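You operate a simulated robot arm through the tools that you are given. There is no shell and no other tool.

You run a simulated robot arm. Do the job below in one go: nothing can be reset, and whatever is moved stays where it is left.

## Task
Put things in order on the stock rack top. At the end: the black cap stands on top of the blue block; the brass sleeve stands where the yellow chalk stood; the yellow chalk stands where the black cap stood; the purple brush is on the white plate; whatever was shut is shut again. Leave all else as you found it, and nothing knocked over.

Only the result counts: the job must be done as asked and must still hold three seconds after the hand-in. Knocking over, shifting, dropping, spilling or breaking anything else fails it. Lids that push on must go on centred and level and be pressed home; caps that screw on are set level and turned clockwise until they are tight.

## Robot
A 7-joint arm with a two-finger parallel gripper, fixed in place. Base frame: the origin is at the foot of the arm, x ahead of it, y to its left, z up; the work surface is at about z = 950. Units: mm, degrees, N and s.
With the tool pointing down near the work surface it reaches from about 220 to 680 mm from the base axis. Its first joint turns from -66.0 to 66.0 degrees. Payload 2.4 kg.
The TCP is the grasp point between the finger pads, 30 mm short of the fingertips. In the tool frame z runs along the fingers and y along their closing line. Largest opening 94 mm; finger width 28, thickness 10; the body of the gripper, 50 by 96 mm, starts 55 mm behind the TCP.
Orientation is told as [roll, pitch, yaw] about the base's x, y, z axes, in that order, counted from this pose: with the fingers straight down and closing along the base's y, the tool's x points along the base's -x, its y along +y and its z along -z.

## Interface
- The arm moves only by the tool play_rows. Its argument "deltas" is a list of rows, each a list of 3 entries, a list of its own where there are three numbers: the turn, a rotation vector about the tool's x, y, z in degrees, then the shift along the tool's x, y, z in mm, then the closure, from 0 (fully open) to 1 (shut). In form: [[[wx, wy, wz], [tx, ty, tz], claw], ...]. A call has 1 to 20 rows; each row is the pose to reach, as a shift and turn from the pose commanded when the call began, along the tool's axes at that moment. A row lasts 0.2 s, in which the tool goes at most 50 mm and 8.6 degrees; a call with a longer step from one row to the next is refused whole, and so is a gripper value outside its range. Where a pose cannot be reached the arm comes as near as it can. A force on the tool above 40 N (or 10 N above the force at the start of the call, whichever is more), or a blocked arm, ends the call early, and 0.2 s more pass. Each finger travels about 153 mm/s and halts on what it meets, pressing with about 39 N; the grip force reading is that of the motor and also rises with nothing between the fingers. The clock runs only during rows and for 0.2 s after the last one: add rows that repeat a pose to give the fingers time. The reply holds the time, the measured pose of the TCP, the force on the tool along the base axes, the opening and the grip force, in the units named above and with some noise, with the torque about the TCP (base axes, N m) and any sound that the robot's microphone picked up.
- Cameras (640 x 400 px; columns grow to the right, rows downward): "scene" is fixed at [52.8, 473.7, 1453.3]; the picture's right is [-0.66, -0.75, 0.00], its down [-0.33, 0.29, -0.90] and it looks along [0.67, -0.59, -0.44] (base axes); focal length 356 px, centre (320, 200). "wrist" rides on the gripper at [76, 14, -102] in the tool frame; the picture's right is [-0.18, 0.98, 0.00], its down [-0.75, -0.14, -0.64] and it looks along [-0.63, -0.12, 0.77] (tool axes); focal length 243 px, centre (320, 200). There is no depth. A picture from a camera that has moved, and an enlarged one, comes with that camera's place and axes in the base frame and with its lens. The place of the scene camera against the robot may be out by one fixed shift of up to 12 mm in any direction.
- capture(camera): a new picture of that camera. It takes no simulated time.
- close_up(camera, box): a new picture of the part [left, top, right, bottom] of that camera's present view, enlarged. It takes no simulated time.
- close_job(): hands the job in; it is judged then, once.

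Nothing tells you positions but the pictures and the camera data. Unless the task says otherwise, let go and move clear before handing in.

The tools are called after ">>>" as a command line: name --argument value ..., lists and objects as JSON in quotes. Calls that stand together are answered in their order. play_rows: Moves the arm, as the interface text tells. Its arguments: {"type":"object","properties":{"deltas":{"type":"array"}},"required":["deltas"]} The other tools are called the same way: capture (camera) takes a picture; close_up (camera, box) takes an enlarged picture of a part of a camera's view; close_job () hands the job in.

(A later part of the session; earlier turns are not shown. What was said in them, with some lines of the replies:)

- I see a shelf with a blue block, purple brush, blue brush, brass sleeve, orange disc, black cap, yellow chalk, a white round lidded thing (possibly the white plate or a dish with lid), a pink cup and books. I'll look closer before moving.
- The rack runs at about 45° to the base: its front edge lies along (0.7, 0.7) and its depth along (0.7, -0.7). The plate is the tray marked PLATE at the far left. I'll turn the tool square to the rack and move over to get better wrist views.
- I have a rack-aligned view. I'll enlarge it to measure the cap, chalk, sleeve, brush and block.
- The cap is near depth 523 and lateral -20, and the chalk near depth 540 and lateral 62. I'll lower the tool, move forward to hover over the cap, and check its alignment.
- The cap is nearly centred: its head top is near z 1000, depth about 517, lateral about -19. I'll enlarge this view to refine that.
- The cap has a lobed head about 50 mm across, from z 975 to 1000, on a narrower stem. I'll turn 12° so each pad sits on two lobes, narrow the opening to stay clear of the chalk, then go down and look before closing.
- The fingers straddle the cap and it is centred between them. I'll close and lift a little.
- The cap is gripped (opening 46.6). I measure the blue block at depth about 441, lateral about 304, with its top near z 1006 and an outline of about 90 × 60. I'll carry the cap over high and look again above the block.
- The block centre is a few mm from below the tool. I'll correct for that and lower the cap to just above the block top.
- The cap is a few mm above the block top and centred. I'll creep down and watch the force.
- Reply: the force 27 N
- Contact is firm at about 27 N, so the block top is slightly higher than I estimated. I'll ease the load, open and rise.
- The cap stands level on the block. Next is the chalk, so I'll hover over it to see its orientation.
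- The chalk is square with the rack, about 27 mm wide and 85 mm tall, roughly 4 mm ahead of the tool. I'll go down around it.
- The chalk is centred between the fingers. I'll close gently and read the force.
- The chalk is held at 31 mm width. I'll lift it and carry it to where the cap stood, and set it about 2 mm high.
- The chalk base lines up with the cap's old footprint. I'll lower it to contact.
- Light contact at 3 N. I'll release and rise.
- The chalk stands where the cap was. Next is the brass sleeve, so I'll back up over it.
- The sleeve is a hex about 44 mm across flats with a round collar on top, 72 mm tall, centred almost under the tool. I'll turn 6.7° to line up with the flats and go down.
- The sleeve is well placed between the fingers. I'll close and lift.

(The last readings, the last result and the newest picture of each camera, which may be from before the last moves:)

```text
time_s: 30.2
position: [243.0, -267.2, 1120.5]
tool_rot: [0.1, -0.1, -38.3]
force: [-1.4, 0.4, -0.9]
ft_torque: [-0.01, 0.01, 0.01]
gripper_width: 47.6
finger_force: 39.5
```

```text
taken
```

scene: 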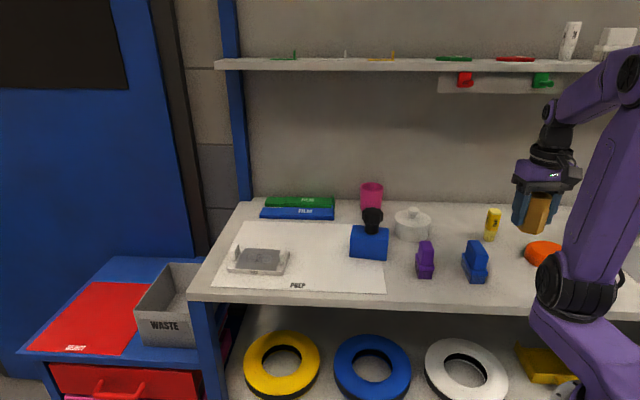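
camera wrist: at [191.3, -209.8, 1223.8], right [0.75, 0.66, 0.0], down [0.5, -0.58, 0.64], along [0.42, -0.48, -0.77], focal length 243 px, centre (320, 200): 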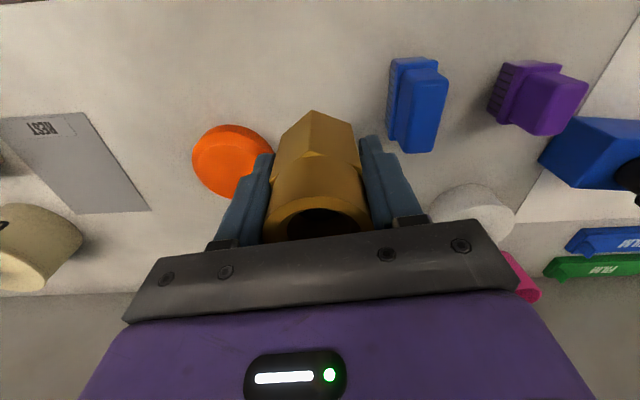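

The sleeve is held at 47.6 mm. I'll carry it to the chalk's old spot and lower it to about 3 mm above the surface.

>>> play_rows --deltas '[[[0, 0, 0], [-30, 9, 0], 0.65], [[0, 0, 0], [-70, 22, 0], 0.65], [[0, 0, 0], [-110, 35, 0], 0.65], [[0, 0, 0], [-150, 47, 0], 0.65], [[0, 0, 0], [-180, 57, 0], 0.65], [[0, 0, 0], [-186.1, 58.6, 0], 0.65], [[0, 0, 0], [-186.1, 58.6, 0], 0.65], [[0, 0, 0], [-186.1, 58.6, 35], 0.65], [[0, 0, 0], [-186.1, 58.6, 70], 0.65], [[0, 0, 0], [-186.1, 58.6, 100], 0.65], [[0, 0, 0], [-186.1, 58.6, 118], 0.65], [[0, 0, 0], [-186.1, 58.6, 126], 0.65], [[0, 0, 0], [-186.1, 58.6, 126], 0.65]]'

>>> capture --camera "wrist"

>>> close_up --camera "scene" --box '[400, 180, 540, 260]'

```text
time_s: 33.0
position: [423.6, -339.8, 995.5]
tool_rot: [0.0, 0.0, -38.3]
force: [0.4, 0.5, -2.1]
ft_torque: [-0.02, -0.01, -0.01]
gripper_width: 47.7
finger_force: 38.9
```

```text
taken
camera wrist: at [373.8, -281.6, 1098.3], right [0.75, 0.66, 0.0], down [0.5, -0.58, 0.64], along [0.42, -0.48, -0.77], focal length 243 px, centre (320, 200)
```

wrist: 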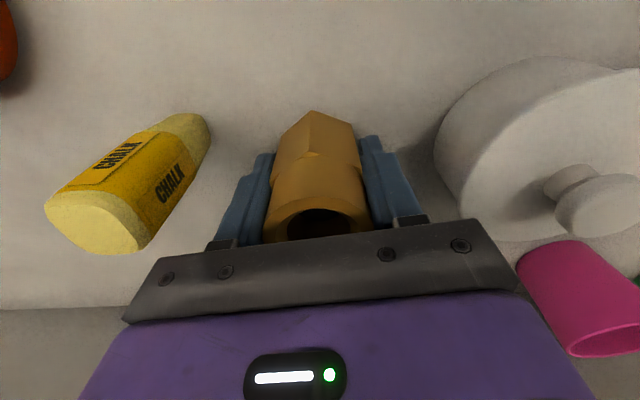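

```text
4.57 times, centred on (470, 220) of scene
camera zoom: at [52.9, 473.7, 1453.3], right [-0.66, -0.75, 0.0], down [-0.33, 0.29, -0.9], along [0.67, -0.59, -0.44], focal length 1627 px, centre (-366, 109)
```

zoom: 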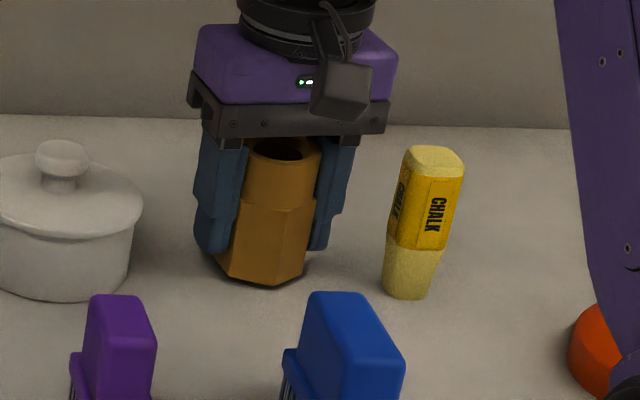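

>>> play_rows --deltas '[[[0, 0, 0], [0, 0, 1.5], 0.65], [[0, 0, 0], [0, 0, 3], 0.65], [[0, 0, 0], [0, 0, 4], 0.65], [[0, 0, 0], [0, 0, 4], 0.65]]'

```text
time_s: 34.0
position: [423.6, -339.5, 990.2]
tool_rot: [0.1, 0.0, -38.3]
force: [-0.3, -0.1, -1.7]
ft_torque: [0.04, 0.01, -0.02]
gripper_width: 47.8
finger_force: 38.7
```

>>> play_rows --deltas '[[[0, 0, 0], [0, 0, 1], 0.65], [[0, 0, 0], [0, 0, 1], 0.65]]'

```text
time_s: 34.6
position: [423.8, -340.4, 990.3]
tool_rot: [0.0, -0.1, -38.3]
force: [0.0, 1.0, 6.7]
ft_torque: [0.14, 0.07, -0.07]
gripper_width: 47.7
finger_force: 39.2
```

Contact felt at about 7 N. I'll release and rise.

>>> play_rows --deltas '[[[0, 0, 0], [0, 0, 0], 0.5], [[0, 0, 0], [0, 0, 0], 0.4], [[0, 0, 0], [0, 0, 0], 0.33], [[0, 0, 0], [0, 0, 0], 0.33], [[0, 0, 0], [0, 0, -20], 0.33], [[0, 0, 0], [0, 0, -60], 0.33], [[0, 0, 0], [0, 0, -100], 0.33], [[0, 0, 0], [0, 0, -140], 0.33], [[0, 0, 0], [0, 0, -180], 0.33], [[0, 0, 0], [0, 0, -180], 0.33]]'

>>> capture --camera "wrist"

>>> close_up --camera "scene" --box '[380, 180, 540, 290]'

```text
time_s: 36.8
position: [425.1, -341.1, 1168.3]
tool_rot: [0.0, -0.1, -38.2]
force: [0.0, -0.3, 0.4]
ft_torque: [-0.04, -0.02, 0.03]
gripper_width: 63.1
finger_force: 0.0
```

```text
taken
camera wrist: at [373.2, -282.5, 1272.9], right [0.75, 0.66, 0.0], down [0.5, -0.58, 0.64], along [0.42, -0.48, -0.77], focal length 243 px, centre (320, 200)
```

wrist: 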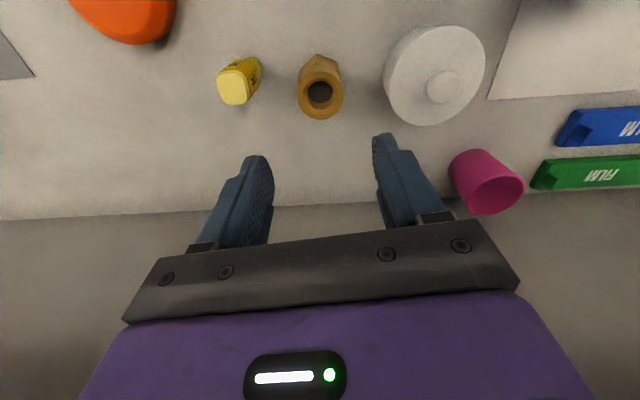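

```text
3.64 times, centred on (460, 235) of scene
camera zoom: at [52.8, 473.7, 1453.3], right [-0.66, -0.75, 0.0], down [-0.33, 0.29, -0.9], along [0.67, -0.59, -0.44], focal length 1294 px, centre (-189, 73)
```

zoom: 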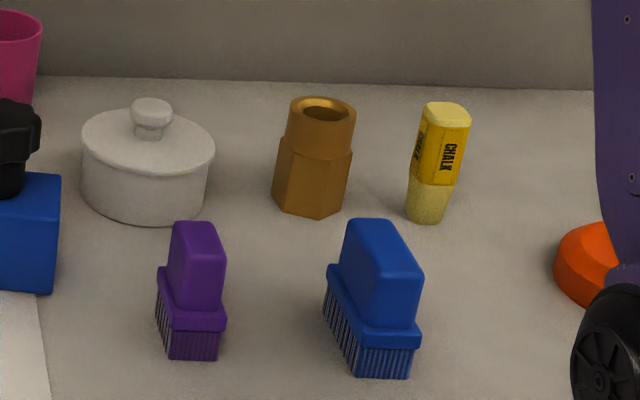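

The sleeve stands where the chalk stood. I'll now hover over the purple brush to measure it.

>>> play_rows --deltas '[[[0, 0, 1.5], [30, 26, 0], 0.3], [[0, 0, 3], [63, 54, 0], 0.3], [[0, 0, 4.5], [96, 83, 0], 0.3], [[0, 0, 6], [128, 111, 0], 0.3], [[0, 0, 6.7], [158.9, 137.1, 0], 0.3], [[0, 0, 6.7], [158.9, 137.1, 0], 0.3], [[0, 0, 6.7], [158.9, 137.1, 0], 0.3]]'

>>> capture --camera "wrist"

>>> close_up --camera "wrist" --box '[240, 20, 400, 120]'

>>> close_up --camera "scene" --box '[390, 225, 460, 285]'

```text
time_s: 38.4
position: [388.7, -133.0, 1168.5]
tool_rot: [0.1, 0.0, -45.0]
force: [0.5, -0.2, -0.1]
ft_torque: [-0.02, 0.0, 0.03]
gripper_width: 65.8
finger_force: 0.1
```

```text
taken
camera wrist: at [344.0, -68.5, 1272.6], right [0.83, 0.56, 0.0], down [0.43, -0.63, 0.64], along [0.36, -0.53, -0.77], focal length 243 px, centre (320, 200)
```

wrist: 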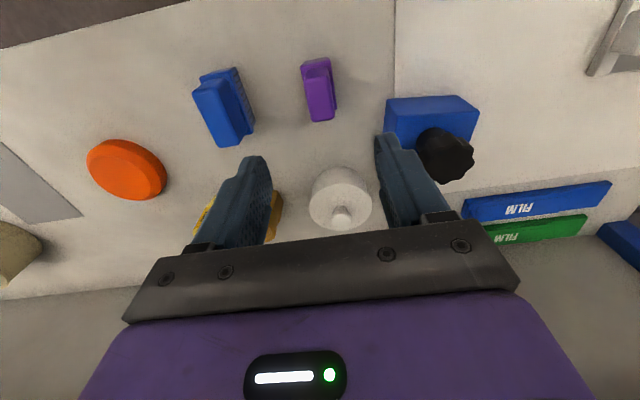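

```text
4.00 times, centred on (320, 70) of wrist
camera zoom: at [344.0, -68.5, 1272.6], right [0.83, 0.56, 0.0], down [0.43, -0.63, 0.64], along [0.36, -0.53, -0.77], focal length 970 px, centre (320, 720)
```

zoom: 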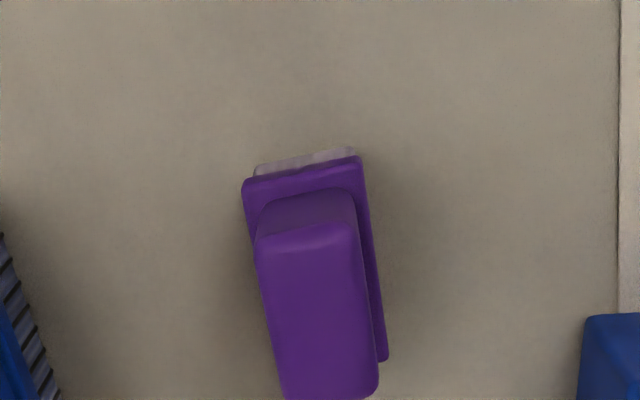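

```text
6.67 times, centred on (425, 255) of scene
camera zoom: at [52.8, 473.7, 1453.3], right [-0.66, -0.75, 0.0], down [-0.33, 0.29, -0.9], along [0.67, -0.59, -0.44], focal length 2373 px, centre (-380, -167)
```

zoom: 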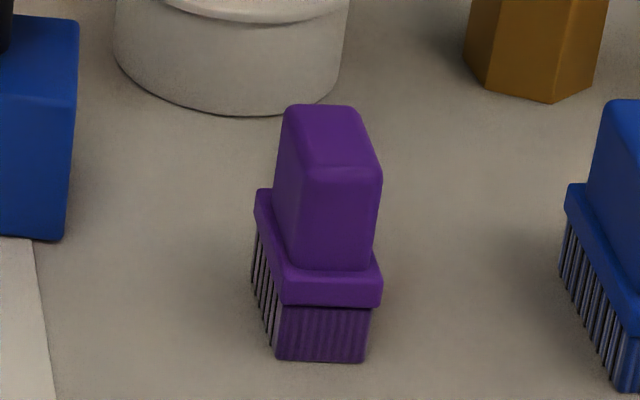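

The brush is square with the rack, its handle about 25 mm wide from z 982 to 1016. I'll go down so the fingertips stay above its flange.

>>> play_rows --deltas '[[[0, 0, 0], [-3.3, -0.9, 30], 0.4], [[0, 0, 0], [-3.3, -0.9, 70], 0.4], [[0, 0, 0], [-3.3, -0.9, 110], 0.4], [[0, 0, 0], [-3.3, -0.9, 140], 0.4], [[0, 0, 0], [-3.3, -0.9, 152], 0.4], [[0, 0, 0], [-3.3, -0.9, 152], 0.4]]'

>>> capture --camera "wrist"

>>> close_up --camera "scene" --box '[380, 205, 480, 285]'

```text
time_s: 39.8
position: [387.2, -135.8, 1017.8]
tool_rot: [0.0, 0.0, -45.0]
force: [0.8, 0.2, 0.9]
ft_torque: [0.0, 0.0, 0.0]
gripper_width: 56.6
finger_force: 0.2
```

```text
taken
camera wrist: at [343.8, -72.7, 1120.4], right [0.83, 0.56, 0.0], down [0.43, -0.63, 0.64], along [0.36, -0.53, -0.77], focal length 243 px, centre (320, 200)
```

wrist: 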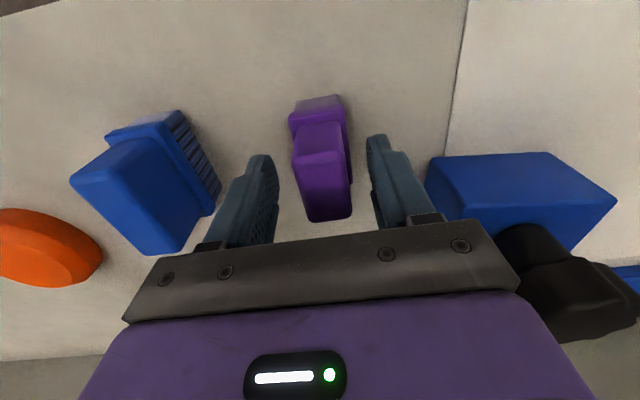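

```text
5.00 times, centred on (430, 245) of scene
camera zoom: at [52.8, 473.7, 1453.3], right [-0.66, -0.75, 0.0], down [-0.33, 0.29, -0.9], along [0.67, -0.59, -0.44], focal length 1780 px, centre (-230, -25)
```

zoom: 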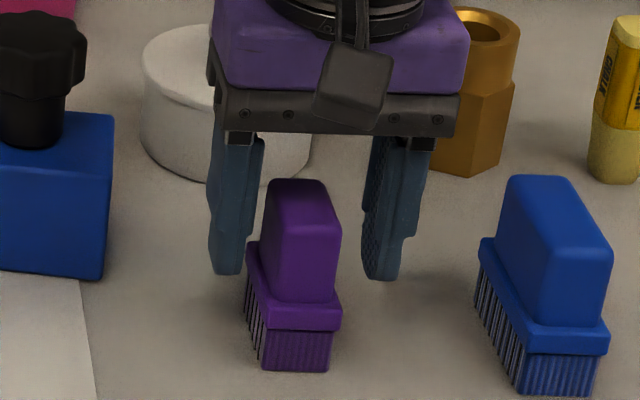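

>>> play_rows --deltas '[[[0, 0, 0], [0, 0, 1], 0.55], [[0, 0, 0], [0, 0, 1], 0.65], [[0, 0, 0], [0, 0, 1], 0.75], [[0, 0, 0], [0, 0, 1], 0.8], [[0, 0, 0], [0, 0, 1], 0.8], [[0, 0, 0], [0, 0, -20], 0.8], [[0, 0, 0], [0, 0, -60], 0.8], [[0, 0, 0], [0, 0, -100], 0.8], [[0, 0, 0], [0, 0, -140], 0.8], [[0, 0, 0], [0, 0, -140], 0.8]]'

>>> capture --camera "wrist"

>>> capture --camera "scene"

>>> close_up --camera "scene" --box '[210, 210, 330, 300]'

```text
time_s: 42.0
position: [386.8, -135.9, 1159.2]
tool_rot: [0.0, -0.1, -45.0]
force: [0.8, -0.3, -0.9]
ft_torque: [0.06, 0.01, 0.0]
gripper_width: 29.6
finger_force: 39.3
```

```text
taken
camera wrist: at [342.6, -72.0, 1262.0], right [0.83, 0.56, 0.0], down [0.43, -0.63, 0.64], along [0.36, -0.53, -0.77], focal length 243 px, centre (320, 200)
```

wrist: 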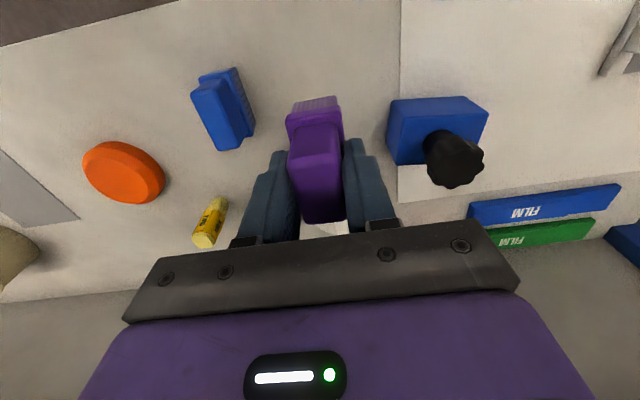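

```text
taken
```

scene: 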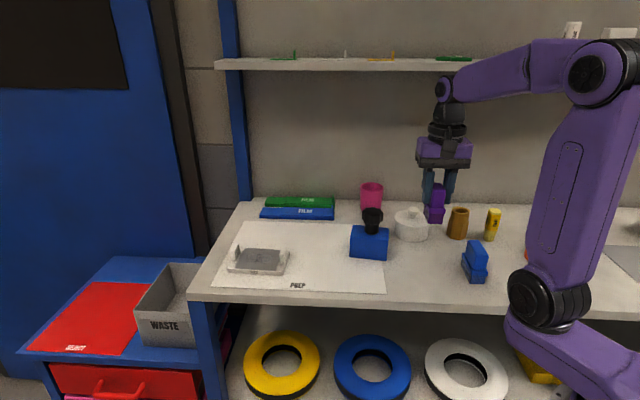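

```text
4.44 times, centred on (270, 255) of scene
camera zoom: at [52.8, 473.7, 1453.3], right [-0.66, -0.75, 0.0], down [-0.33, 0.29, -0.9], along [0.67, -0.59, -0.44], focal length 1582 px, centre (542, -44)
```

zoom: 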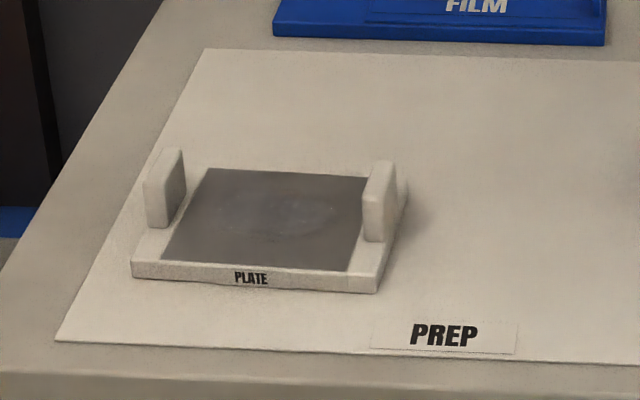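

The brush is held at 29.6 mm. I'll move it high toward the plate at the left end and stop short to look.

>>> play_rows --deltas '[[[0, 0, 0], [0, 30, 0], 0.8], [[0, 0, 0], [0, 75, 0], 0.8], [[0, 0, 0], [0, 120, 0], 0.8], [[0, 0, 0], [0, 165, 0], 0.8], [[0, 0, 0], [0, 210, 0], 0.8], [[0, 0, 0], [0, 250, 0], 0.8], [[0, 0, 0], [0, 270, 0], 0.8], [[0, 0, 0], [0, 270, 0], 0.8], [[0, 0, 0], [0, 270, 0], 0.8]]'

>>> capture --camera "wrist"

>>> close_up --camera "wrist" --box '[360, 0, 520, 100]'

>>> capture --camera "scene"

```text
time_s: 44.0
position: [578.4, 53.9, 1157.0]
tool_rot: [-0.1, 0.0, -45.0]
force: [-0.3, 0.0, -1.0]
ft_torque: [-0.03, -0.03, 0.01]
gripper_width: 29.4
finger_force: 38.8
```

```text
taken
camera wrist: at [533.7, 118.8, 1260.0], right [0.83, 0.56, 0.0], down [0.43, -0.63, 0.64], along [0.36, -0.53, -0.77], focal length 243 px, centre (320, 200)
```

wrist: 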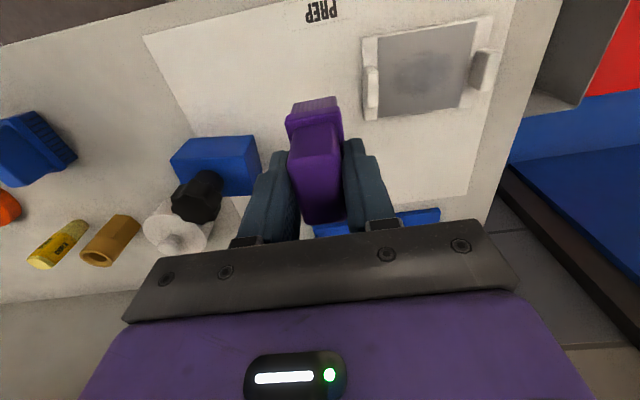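

```text
4.00 times, centred on (440, 50) of wrist
camera zoom: at [533.7, 118.8, 1260.0], right [0.83, 0.56, 0.0], down [0.43, -0.63, 0.64], along [0.36, -0.53, -0.77], focal length 970 px, centre (-160, 800)
```

zoom: 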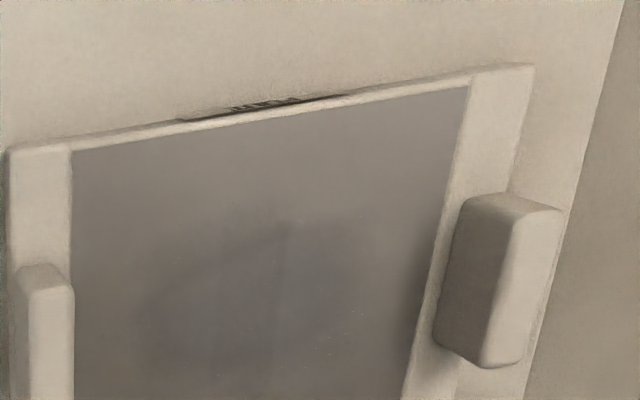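

```text
taken
```

scene: 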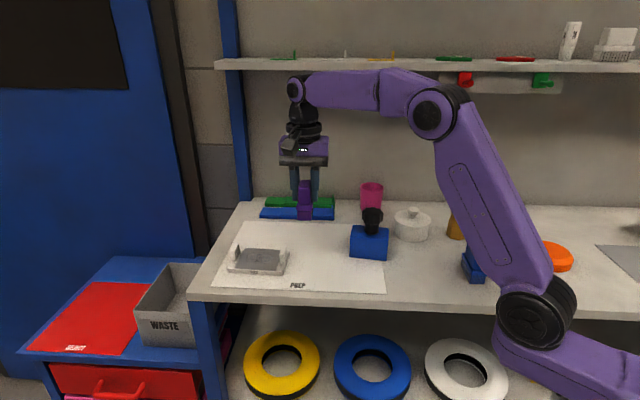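

I see the plate's gray floor clearly, centred near depth 382 and lateral 563 with lugs on both sides. That is close to the reach limit, so I'll aim slightly nearer, at depth 376 and lateral 556, and check the pose is reached.

>>> play_rows --deltas '[[[0, 0, 0], [-2, 30, 0], 0.8], [[0, 0, 0], [-4, 65, 0], 0.8], [[0, 0, 0], [-6, 95, 0], 0.8], [[0, 0, 0], [-6.6, 108.6, 0], 0.8], [[0, 0, 0], [-6.6, 108.6, 0], 0.8], [[0, 0, 0], [-6.6, 108.6, 20], 0.8], [[0, 0, 0], [-6.6, 108.6, 45], 0.8], [[0, 0, 0], [-6.6, 108.6, 70], 0.8], [[0, 0, 0], [-6.6, 108.6, 70], 0.8], [[0, 0, 0], [-6.6, 108.6, 70], 0.8]]'

>>> capture --camera "wrist"

>>> close_up --camera "scene" --box '[200, 180, 340, 300]'

```text
time_s: 46.2
position: [658.9, 125.3, 1085.8]
tool_rot: [0.0, 0.0, -45.1]
force: [-0.9, 0.1, -0.9]
ft_torque: [-0.03, -0.01, -0.02]
gripper_width: 29.4
finger_force: 39.0
out of reach, approached as far as the arm can: row 3, 4, 5, 6, 7
```

```text
taken
camera wrist: at [614.9, 189.5, 1188.8], right [0.83, 0.56, 0.0], down [0.43, -0.63, 0.64], along [0.36, -0.53, -0.77], focal length 243 px, centre (320, 200)
```

wrist: 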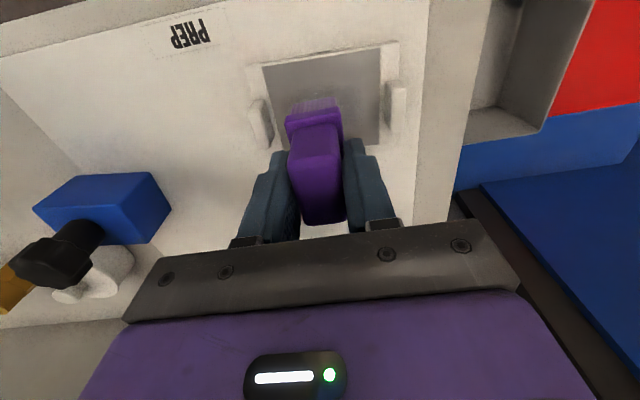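

```text
3.33 times, centred on (270, 240) of scene
camera zoom: at [52.9, 473.7, 1453.3], right [-0.66, -0.75, 0.0], down [-0.33, 0.29, -0.9], along [0.67, -0.59, -0.44], focal length 1186 px, centre (487, 67)
```

zoom: 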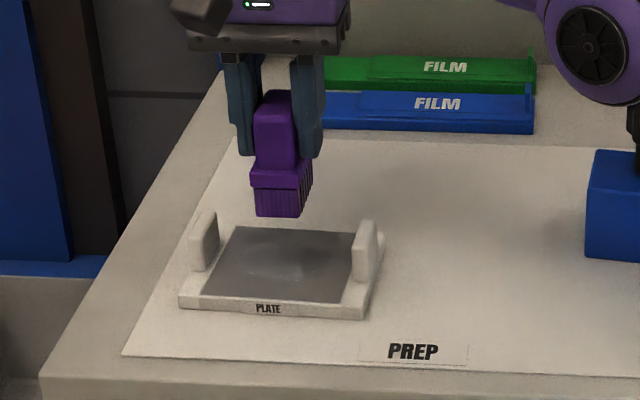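

The pose is reached at the lower height, and the brush hangs over the middle of the plate between the lugs. I'll lower it close to the floor of the plate.

>>> play_rows --deltas '[[[0, 0, 0], [0, 0, 15], 0.8], [[0, 0, 0], [0, 0, 30], 0.8], [[0, 0, 0], [0, 0, 42], 0.8], [[0, 0, 0], [0, 0, 50], 0.8], [[0, 0, 0], [0, 0, 53], 0.8], [[0, 0, 0], [0, 0, 53], 0.8]]'

>>> close_up --camera "scene" --box '[220, 200, 310, 290]'

>>> capture --camera "wrist"

```text
time_s: 47.6
position: [657.7, 126.0, 1033.9]
tool_rot: [-0.1, 0.1, -45.0]
force: [0.3, 1.0, -1.2]
ft_torque: [0.04, 0.01, 0.02]
gripper_width: 29.3
finger_force: 38.7
```

```text
4.44 times, centred on (265, 245) of scene
camera zoom: at [52.8, 473.7, 1453.3], right [-0.66, -0.75, 0.0], down [-0.33, 0.29, -0.9], along [0.67, -0.59, -0.44], focal length 1582 px, centre (564, 0)
```

zoom: 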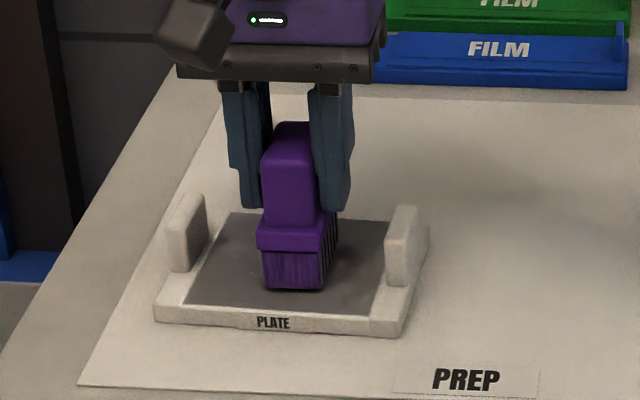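

```text
taken
camera wrist: at [614.0, 191.0, 1136.8], right [0.83, 0.56, 0.0], down [0.43, -0.63, 0.64], along [0.36, -0.53, -0.77], focal length 243 px, centre (320, 200)
```

wrist: 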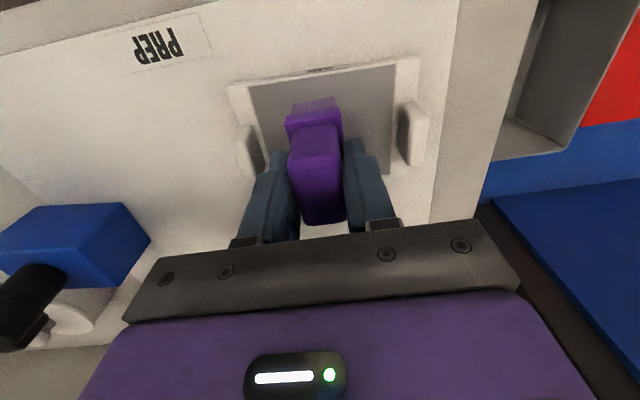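

>>> play_rows --deltas '[[[0, 0, 0], [0, 0, 1.5], 0.8], [[0, 0, 0], [0, 0, 3], 0.8], [[0, 0, 0], [0, 0, 3], 0.8]]'

```text
time_s: 48.4
position: [657.4, 127.3, 1030.3]
tool_rot: [0.0, 0.0, -45.0]
force: [-0.2, 0.8, 0.4]
ft_torque: [-0.01, 0.04, 0.01]
gripper_width: 29.5
finger_force: 39.2
```

>>> play_rows --deltas '[[[0, 0, 0], [0, 0, 1], 0.8], [[0, 0, 0], [0, 0, 1.5], 0.8], [[0, 0, 0], [0, 0, 1.5], 0.8]]'

>>> close_up --camera "scene" --box '[235, 220, 300, 280]'

```text
time_s: 49.2
position: [659.0, 125.6, 1029.9]
tool_rot: [0.0, 0.0, -45.0]
force: [0.2, -0.9, 1.2]
ft_torque: [-0.09, -0.03, -0.02]
gripper_width: 29.7
finger_force: 39.6
```

```text
6.67 times, centred on (268, 250) of scene
camera zoom: at [52.8, 473.7, 1453.3], right [-0.66, -0.75, 0.0], down [-0.33, 0.29, -0.9], along [0.67, -0.59, -0.44], focal length 2373 px, centre (670, -133)
```

zoom: 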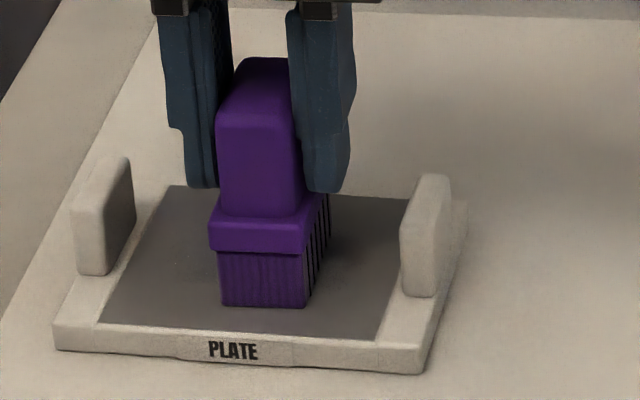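

>>> play_rows --deltas '[[[0, 0, 0], [0, 0, 1], 0.8], [[0, 0, 0], [0, 0, 1], 0.8], [[0, 0, 0], [0, 0, 1], 0.8]]'

```text
time_s: 50.0
position: [659.8, 126.1, 1029.3]
tool_rot: [0.0, 0.0, -45.0]
force: [-2.5, -0.6, 14.1]
ft_torque: [-0.03, 0.17, -0.02]
gripper_width: 29.4
finger_force: 38.8
```

The brush is in firm contact with the plate. I'll ease the load, open just enough, and rise straight up.

>>> play_rows --deltas '[[[0, 0, 0], [0, 0, -0.7], 0.8], [[0, 0, 0], [0, 0, -0.7], 0.7], [[0, 0, 0], [0, 0, -0.7], 0.6], [[0, 0, 0], [0, 0, -0.7], 0.52], [[0, 0, 0], [0, 0, -0.7], 0.52], [[0, 0, 0], [0, 0, -15], 0.52], [[0, 0, 0], [0, 0, -45], 0.52], [[0, 0, 0], [0, 0, -70], 0.52], [[0, 0, 0], [0, 0, -70], 0.52]]'

>>> capture --camera "wrist"

>>> close_up --camera "scene" --box '[220, 200, 320, 290]'

```text
time_s: 52.0
position: [656.3, 125.7, 1099.5]
tool_rot: [0.0, 0.0, -45.1]
force: [-0.1, 0.1, -0.4]
ft_torque: [0.0, -0.02, -0.02]
gripper_width: 45.0
finger_force: 0.1
```

```text
taken
camera wrist: at [611.3, 189.8, 1203.7], right [0.83, 0.56, 0.0], down [0.43, -0.63, 0.64], along [0.36, -0.53, -0.77], focal length 243 px, centre (320, 200)
```

wrist: 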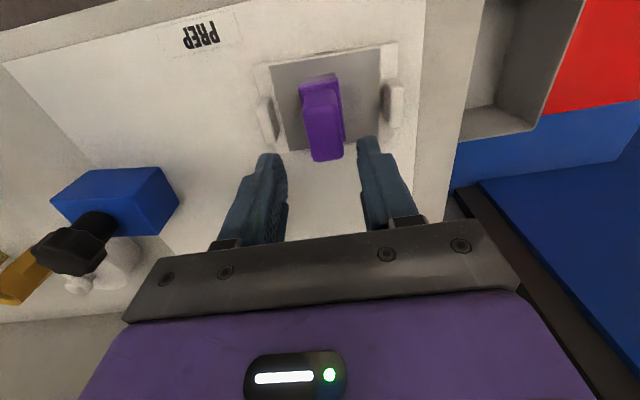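

```text
4.44 times, centred on (270, 245) of scene
camera zoom: at [52.8, 473.7, 1453.3], right [-0.66, -0.75, 0.0], down [-0.33, 0.29, -0.9], along [0.67, -0.59, -0.44], focal length 1582 px, centre (542, 0)
```

zoom: 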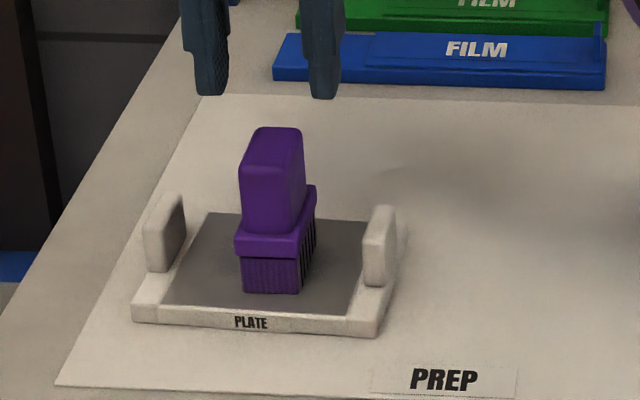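

The brush stands on the plate. I'll back the arm away and up, then check everything.

>>> play_rows --deltas '[[[0, 0, 0], [5, -20, -20], 0.4], [[0, 0, 0], [15, -55, -50], 0.3], [[0, 0, 0], [30, -85, -80], 0.2], [[0, 0, 0], [45, -120, -105], 0.2], [[0, 0, 0], [60, -155, -125], 0.2], [[0, 0, 0], [70, -190, -140], 0.2], [[0, 0, 0], [80, -220, -150], 0.2], [[0, 0, 0], [80, -220, -150], 0.2]]'

>>> capture --camera "wrist"

>>> capture --camera "scene"

>>> close_up --camera "scene" --box '[340, 170, 600, 310]'

```text
time_s: 53.8
position: [446.1, 26.7, 1249.8]
tool_rot: [0.0, 0.1, -45.0]
force: [0.0, 0.4, 0.7]
ft_torque: [-0.01, -0.02, 0.03]
gripper_width: 75.2
finger_force: 0.0
```

```text
taken
camera wrist: at [401.6, 91.1, 1352.7], right [0.83, 0.56, 0.0], down [0.43, -0.63, 0.64], along [0.36, -0.53, -0.77], focal length 243 px, centre (320, 200)
```

wrist: 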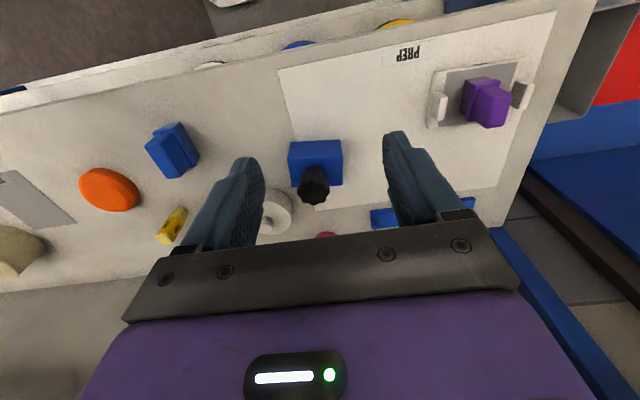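

```text
taken
```

scene: 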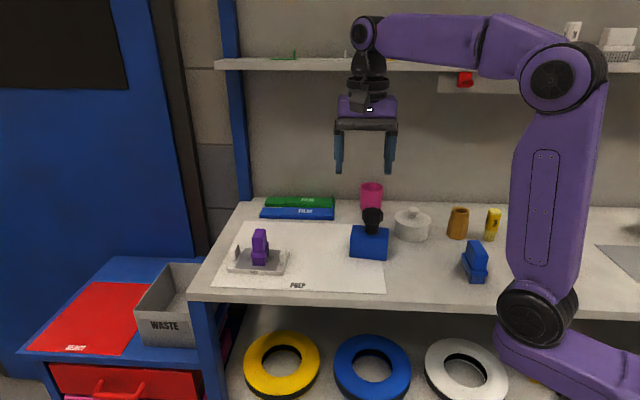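

```text
2.46 times, centred on (470, 240) of scene
camera zoom: at [52.8, 473.7, 1453.3], right [-0.66, -0.75, 0.0], down [-0.33, 0.29, -0.9], along [0.67, -0.59, -0.44], focal length 876 px, centre (-49, 102)
```

zoom: 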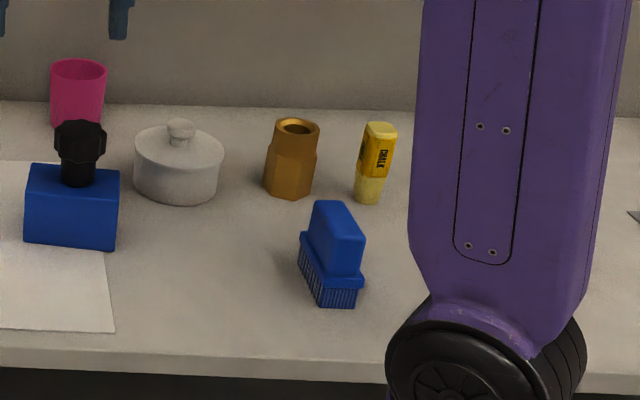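

All four goals look done: the cap is on the blue block, the sleeve is at the chalk's old spot, the chalk is at the cap's old spot, and the brush is on the plate. Nothing else has moved and I opened nothing, so I'm handing in.

>>> close_job

```text
The job is handed in.
```

The job is handed in, and the last pictures before hand-in showed everything in place and upright:

- **Black cap:** it stands level on top of the blue block.
- **Brass sleeve:** it stands where the yellow chalk stood.
- **Yellow chalk:** it stands where the black cap stood.
- **Purple brush:** it stands on the white plate, between the two lugs. I set it a few millimetres short of the plate's centre because the centre was at the edge of the arm's reach.

I opened nothing, so whatever was shut stayed shut. The other objects I could see had not moved. The arm is empty and clear of the rack.
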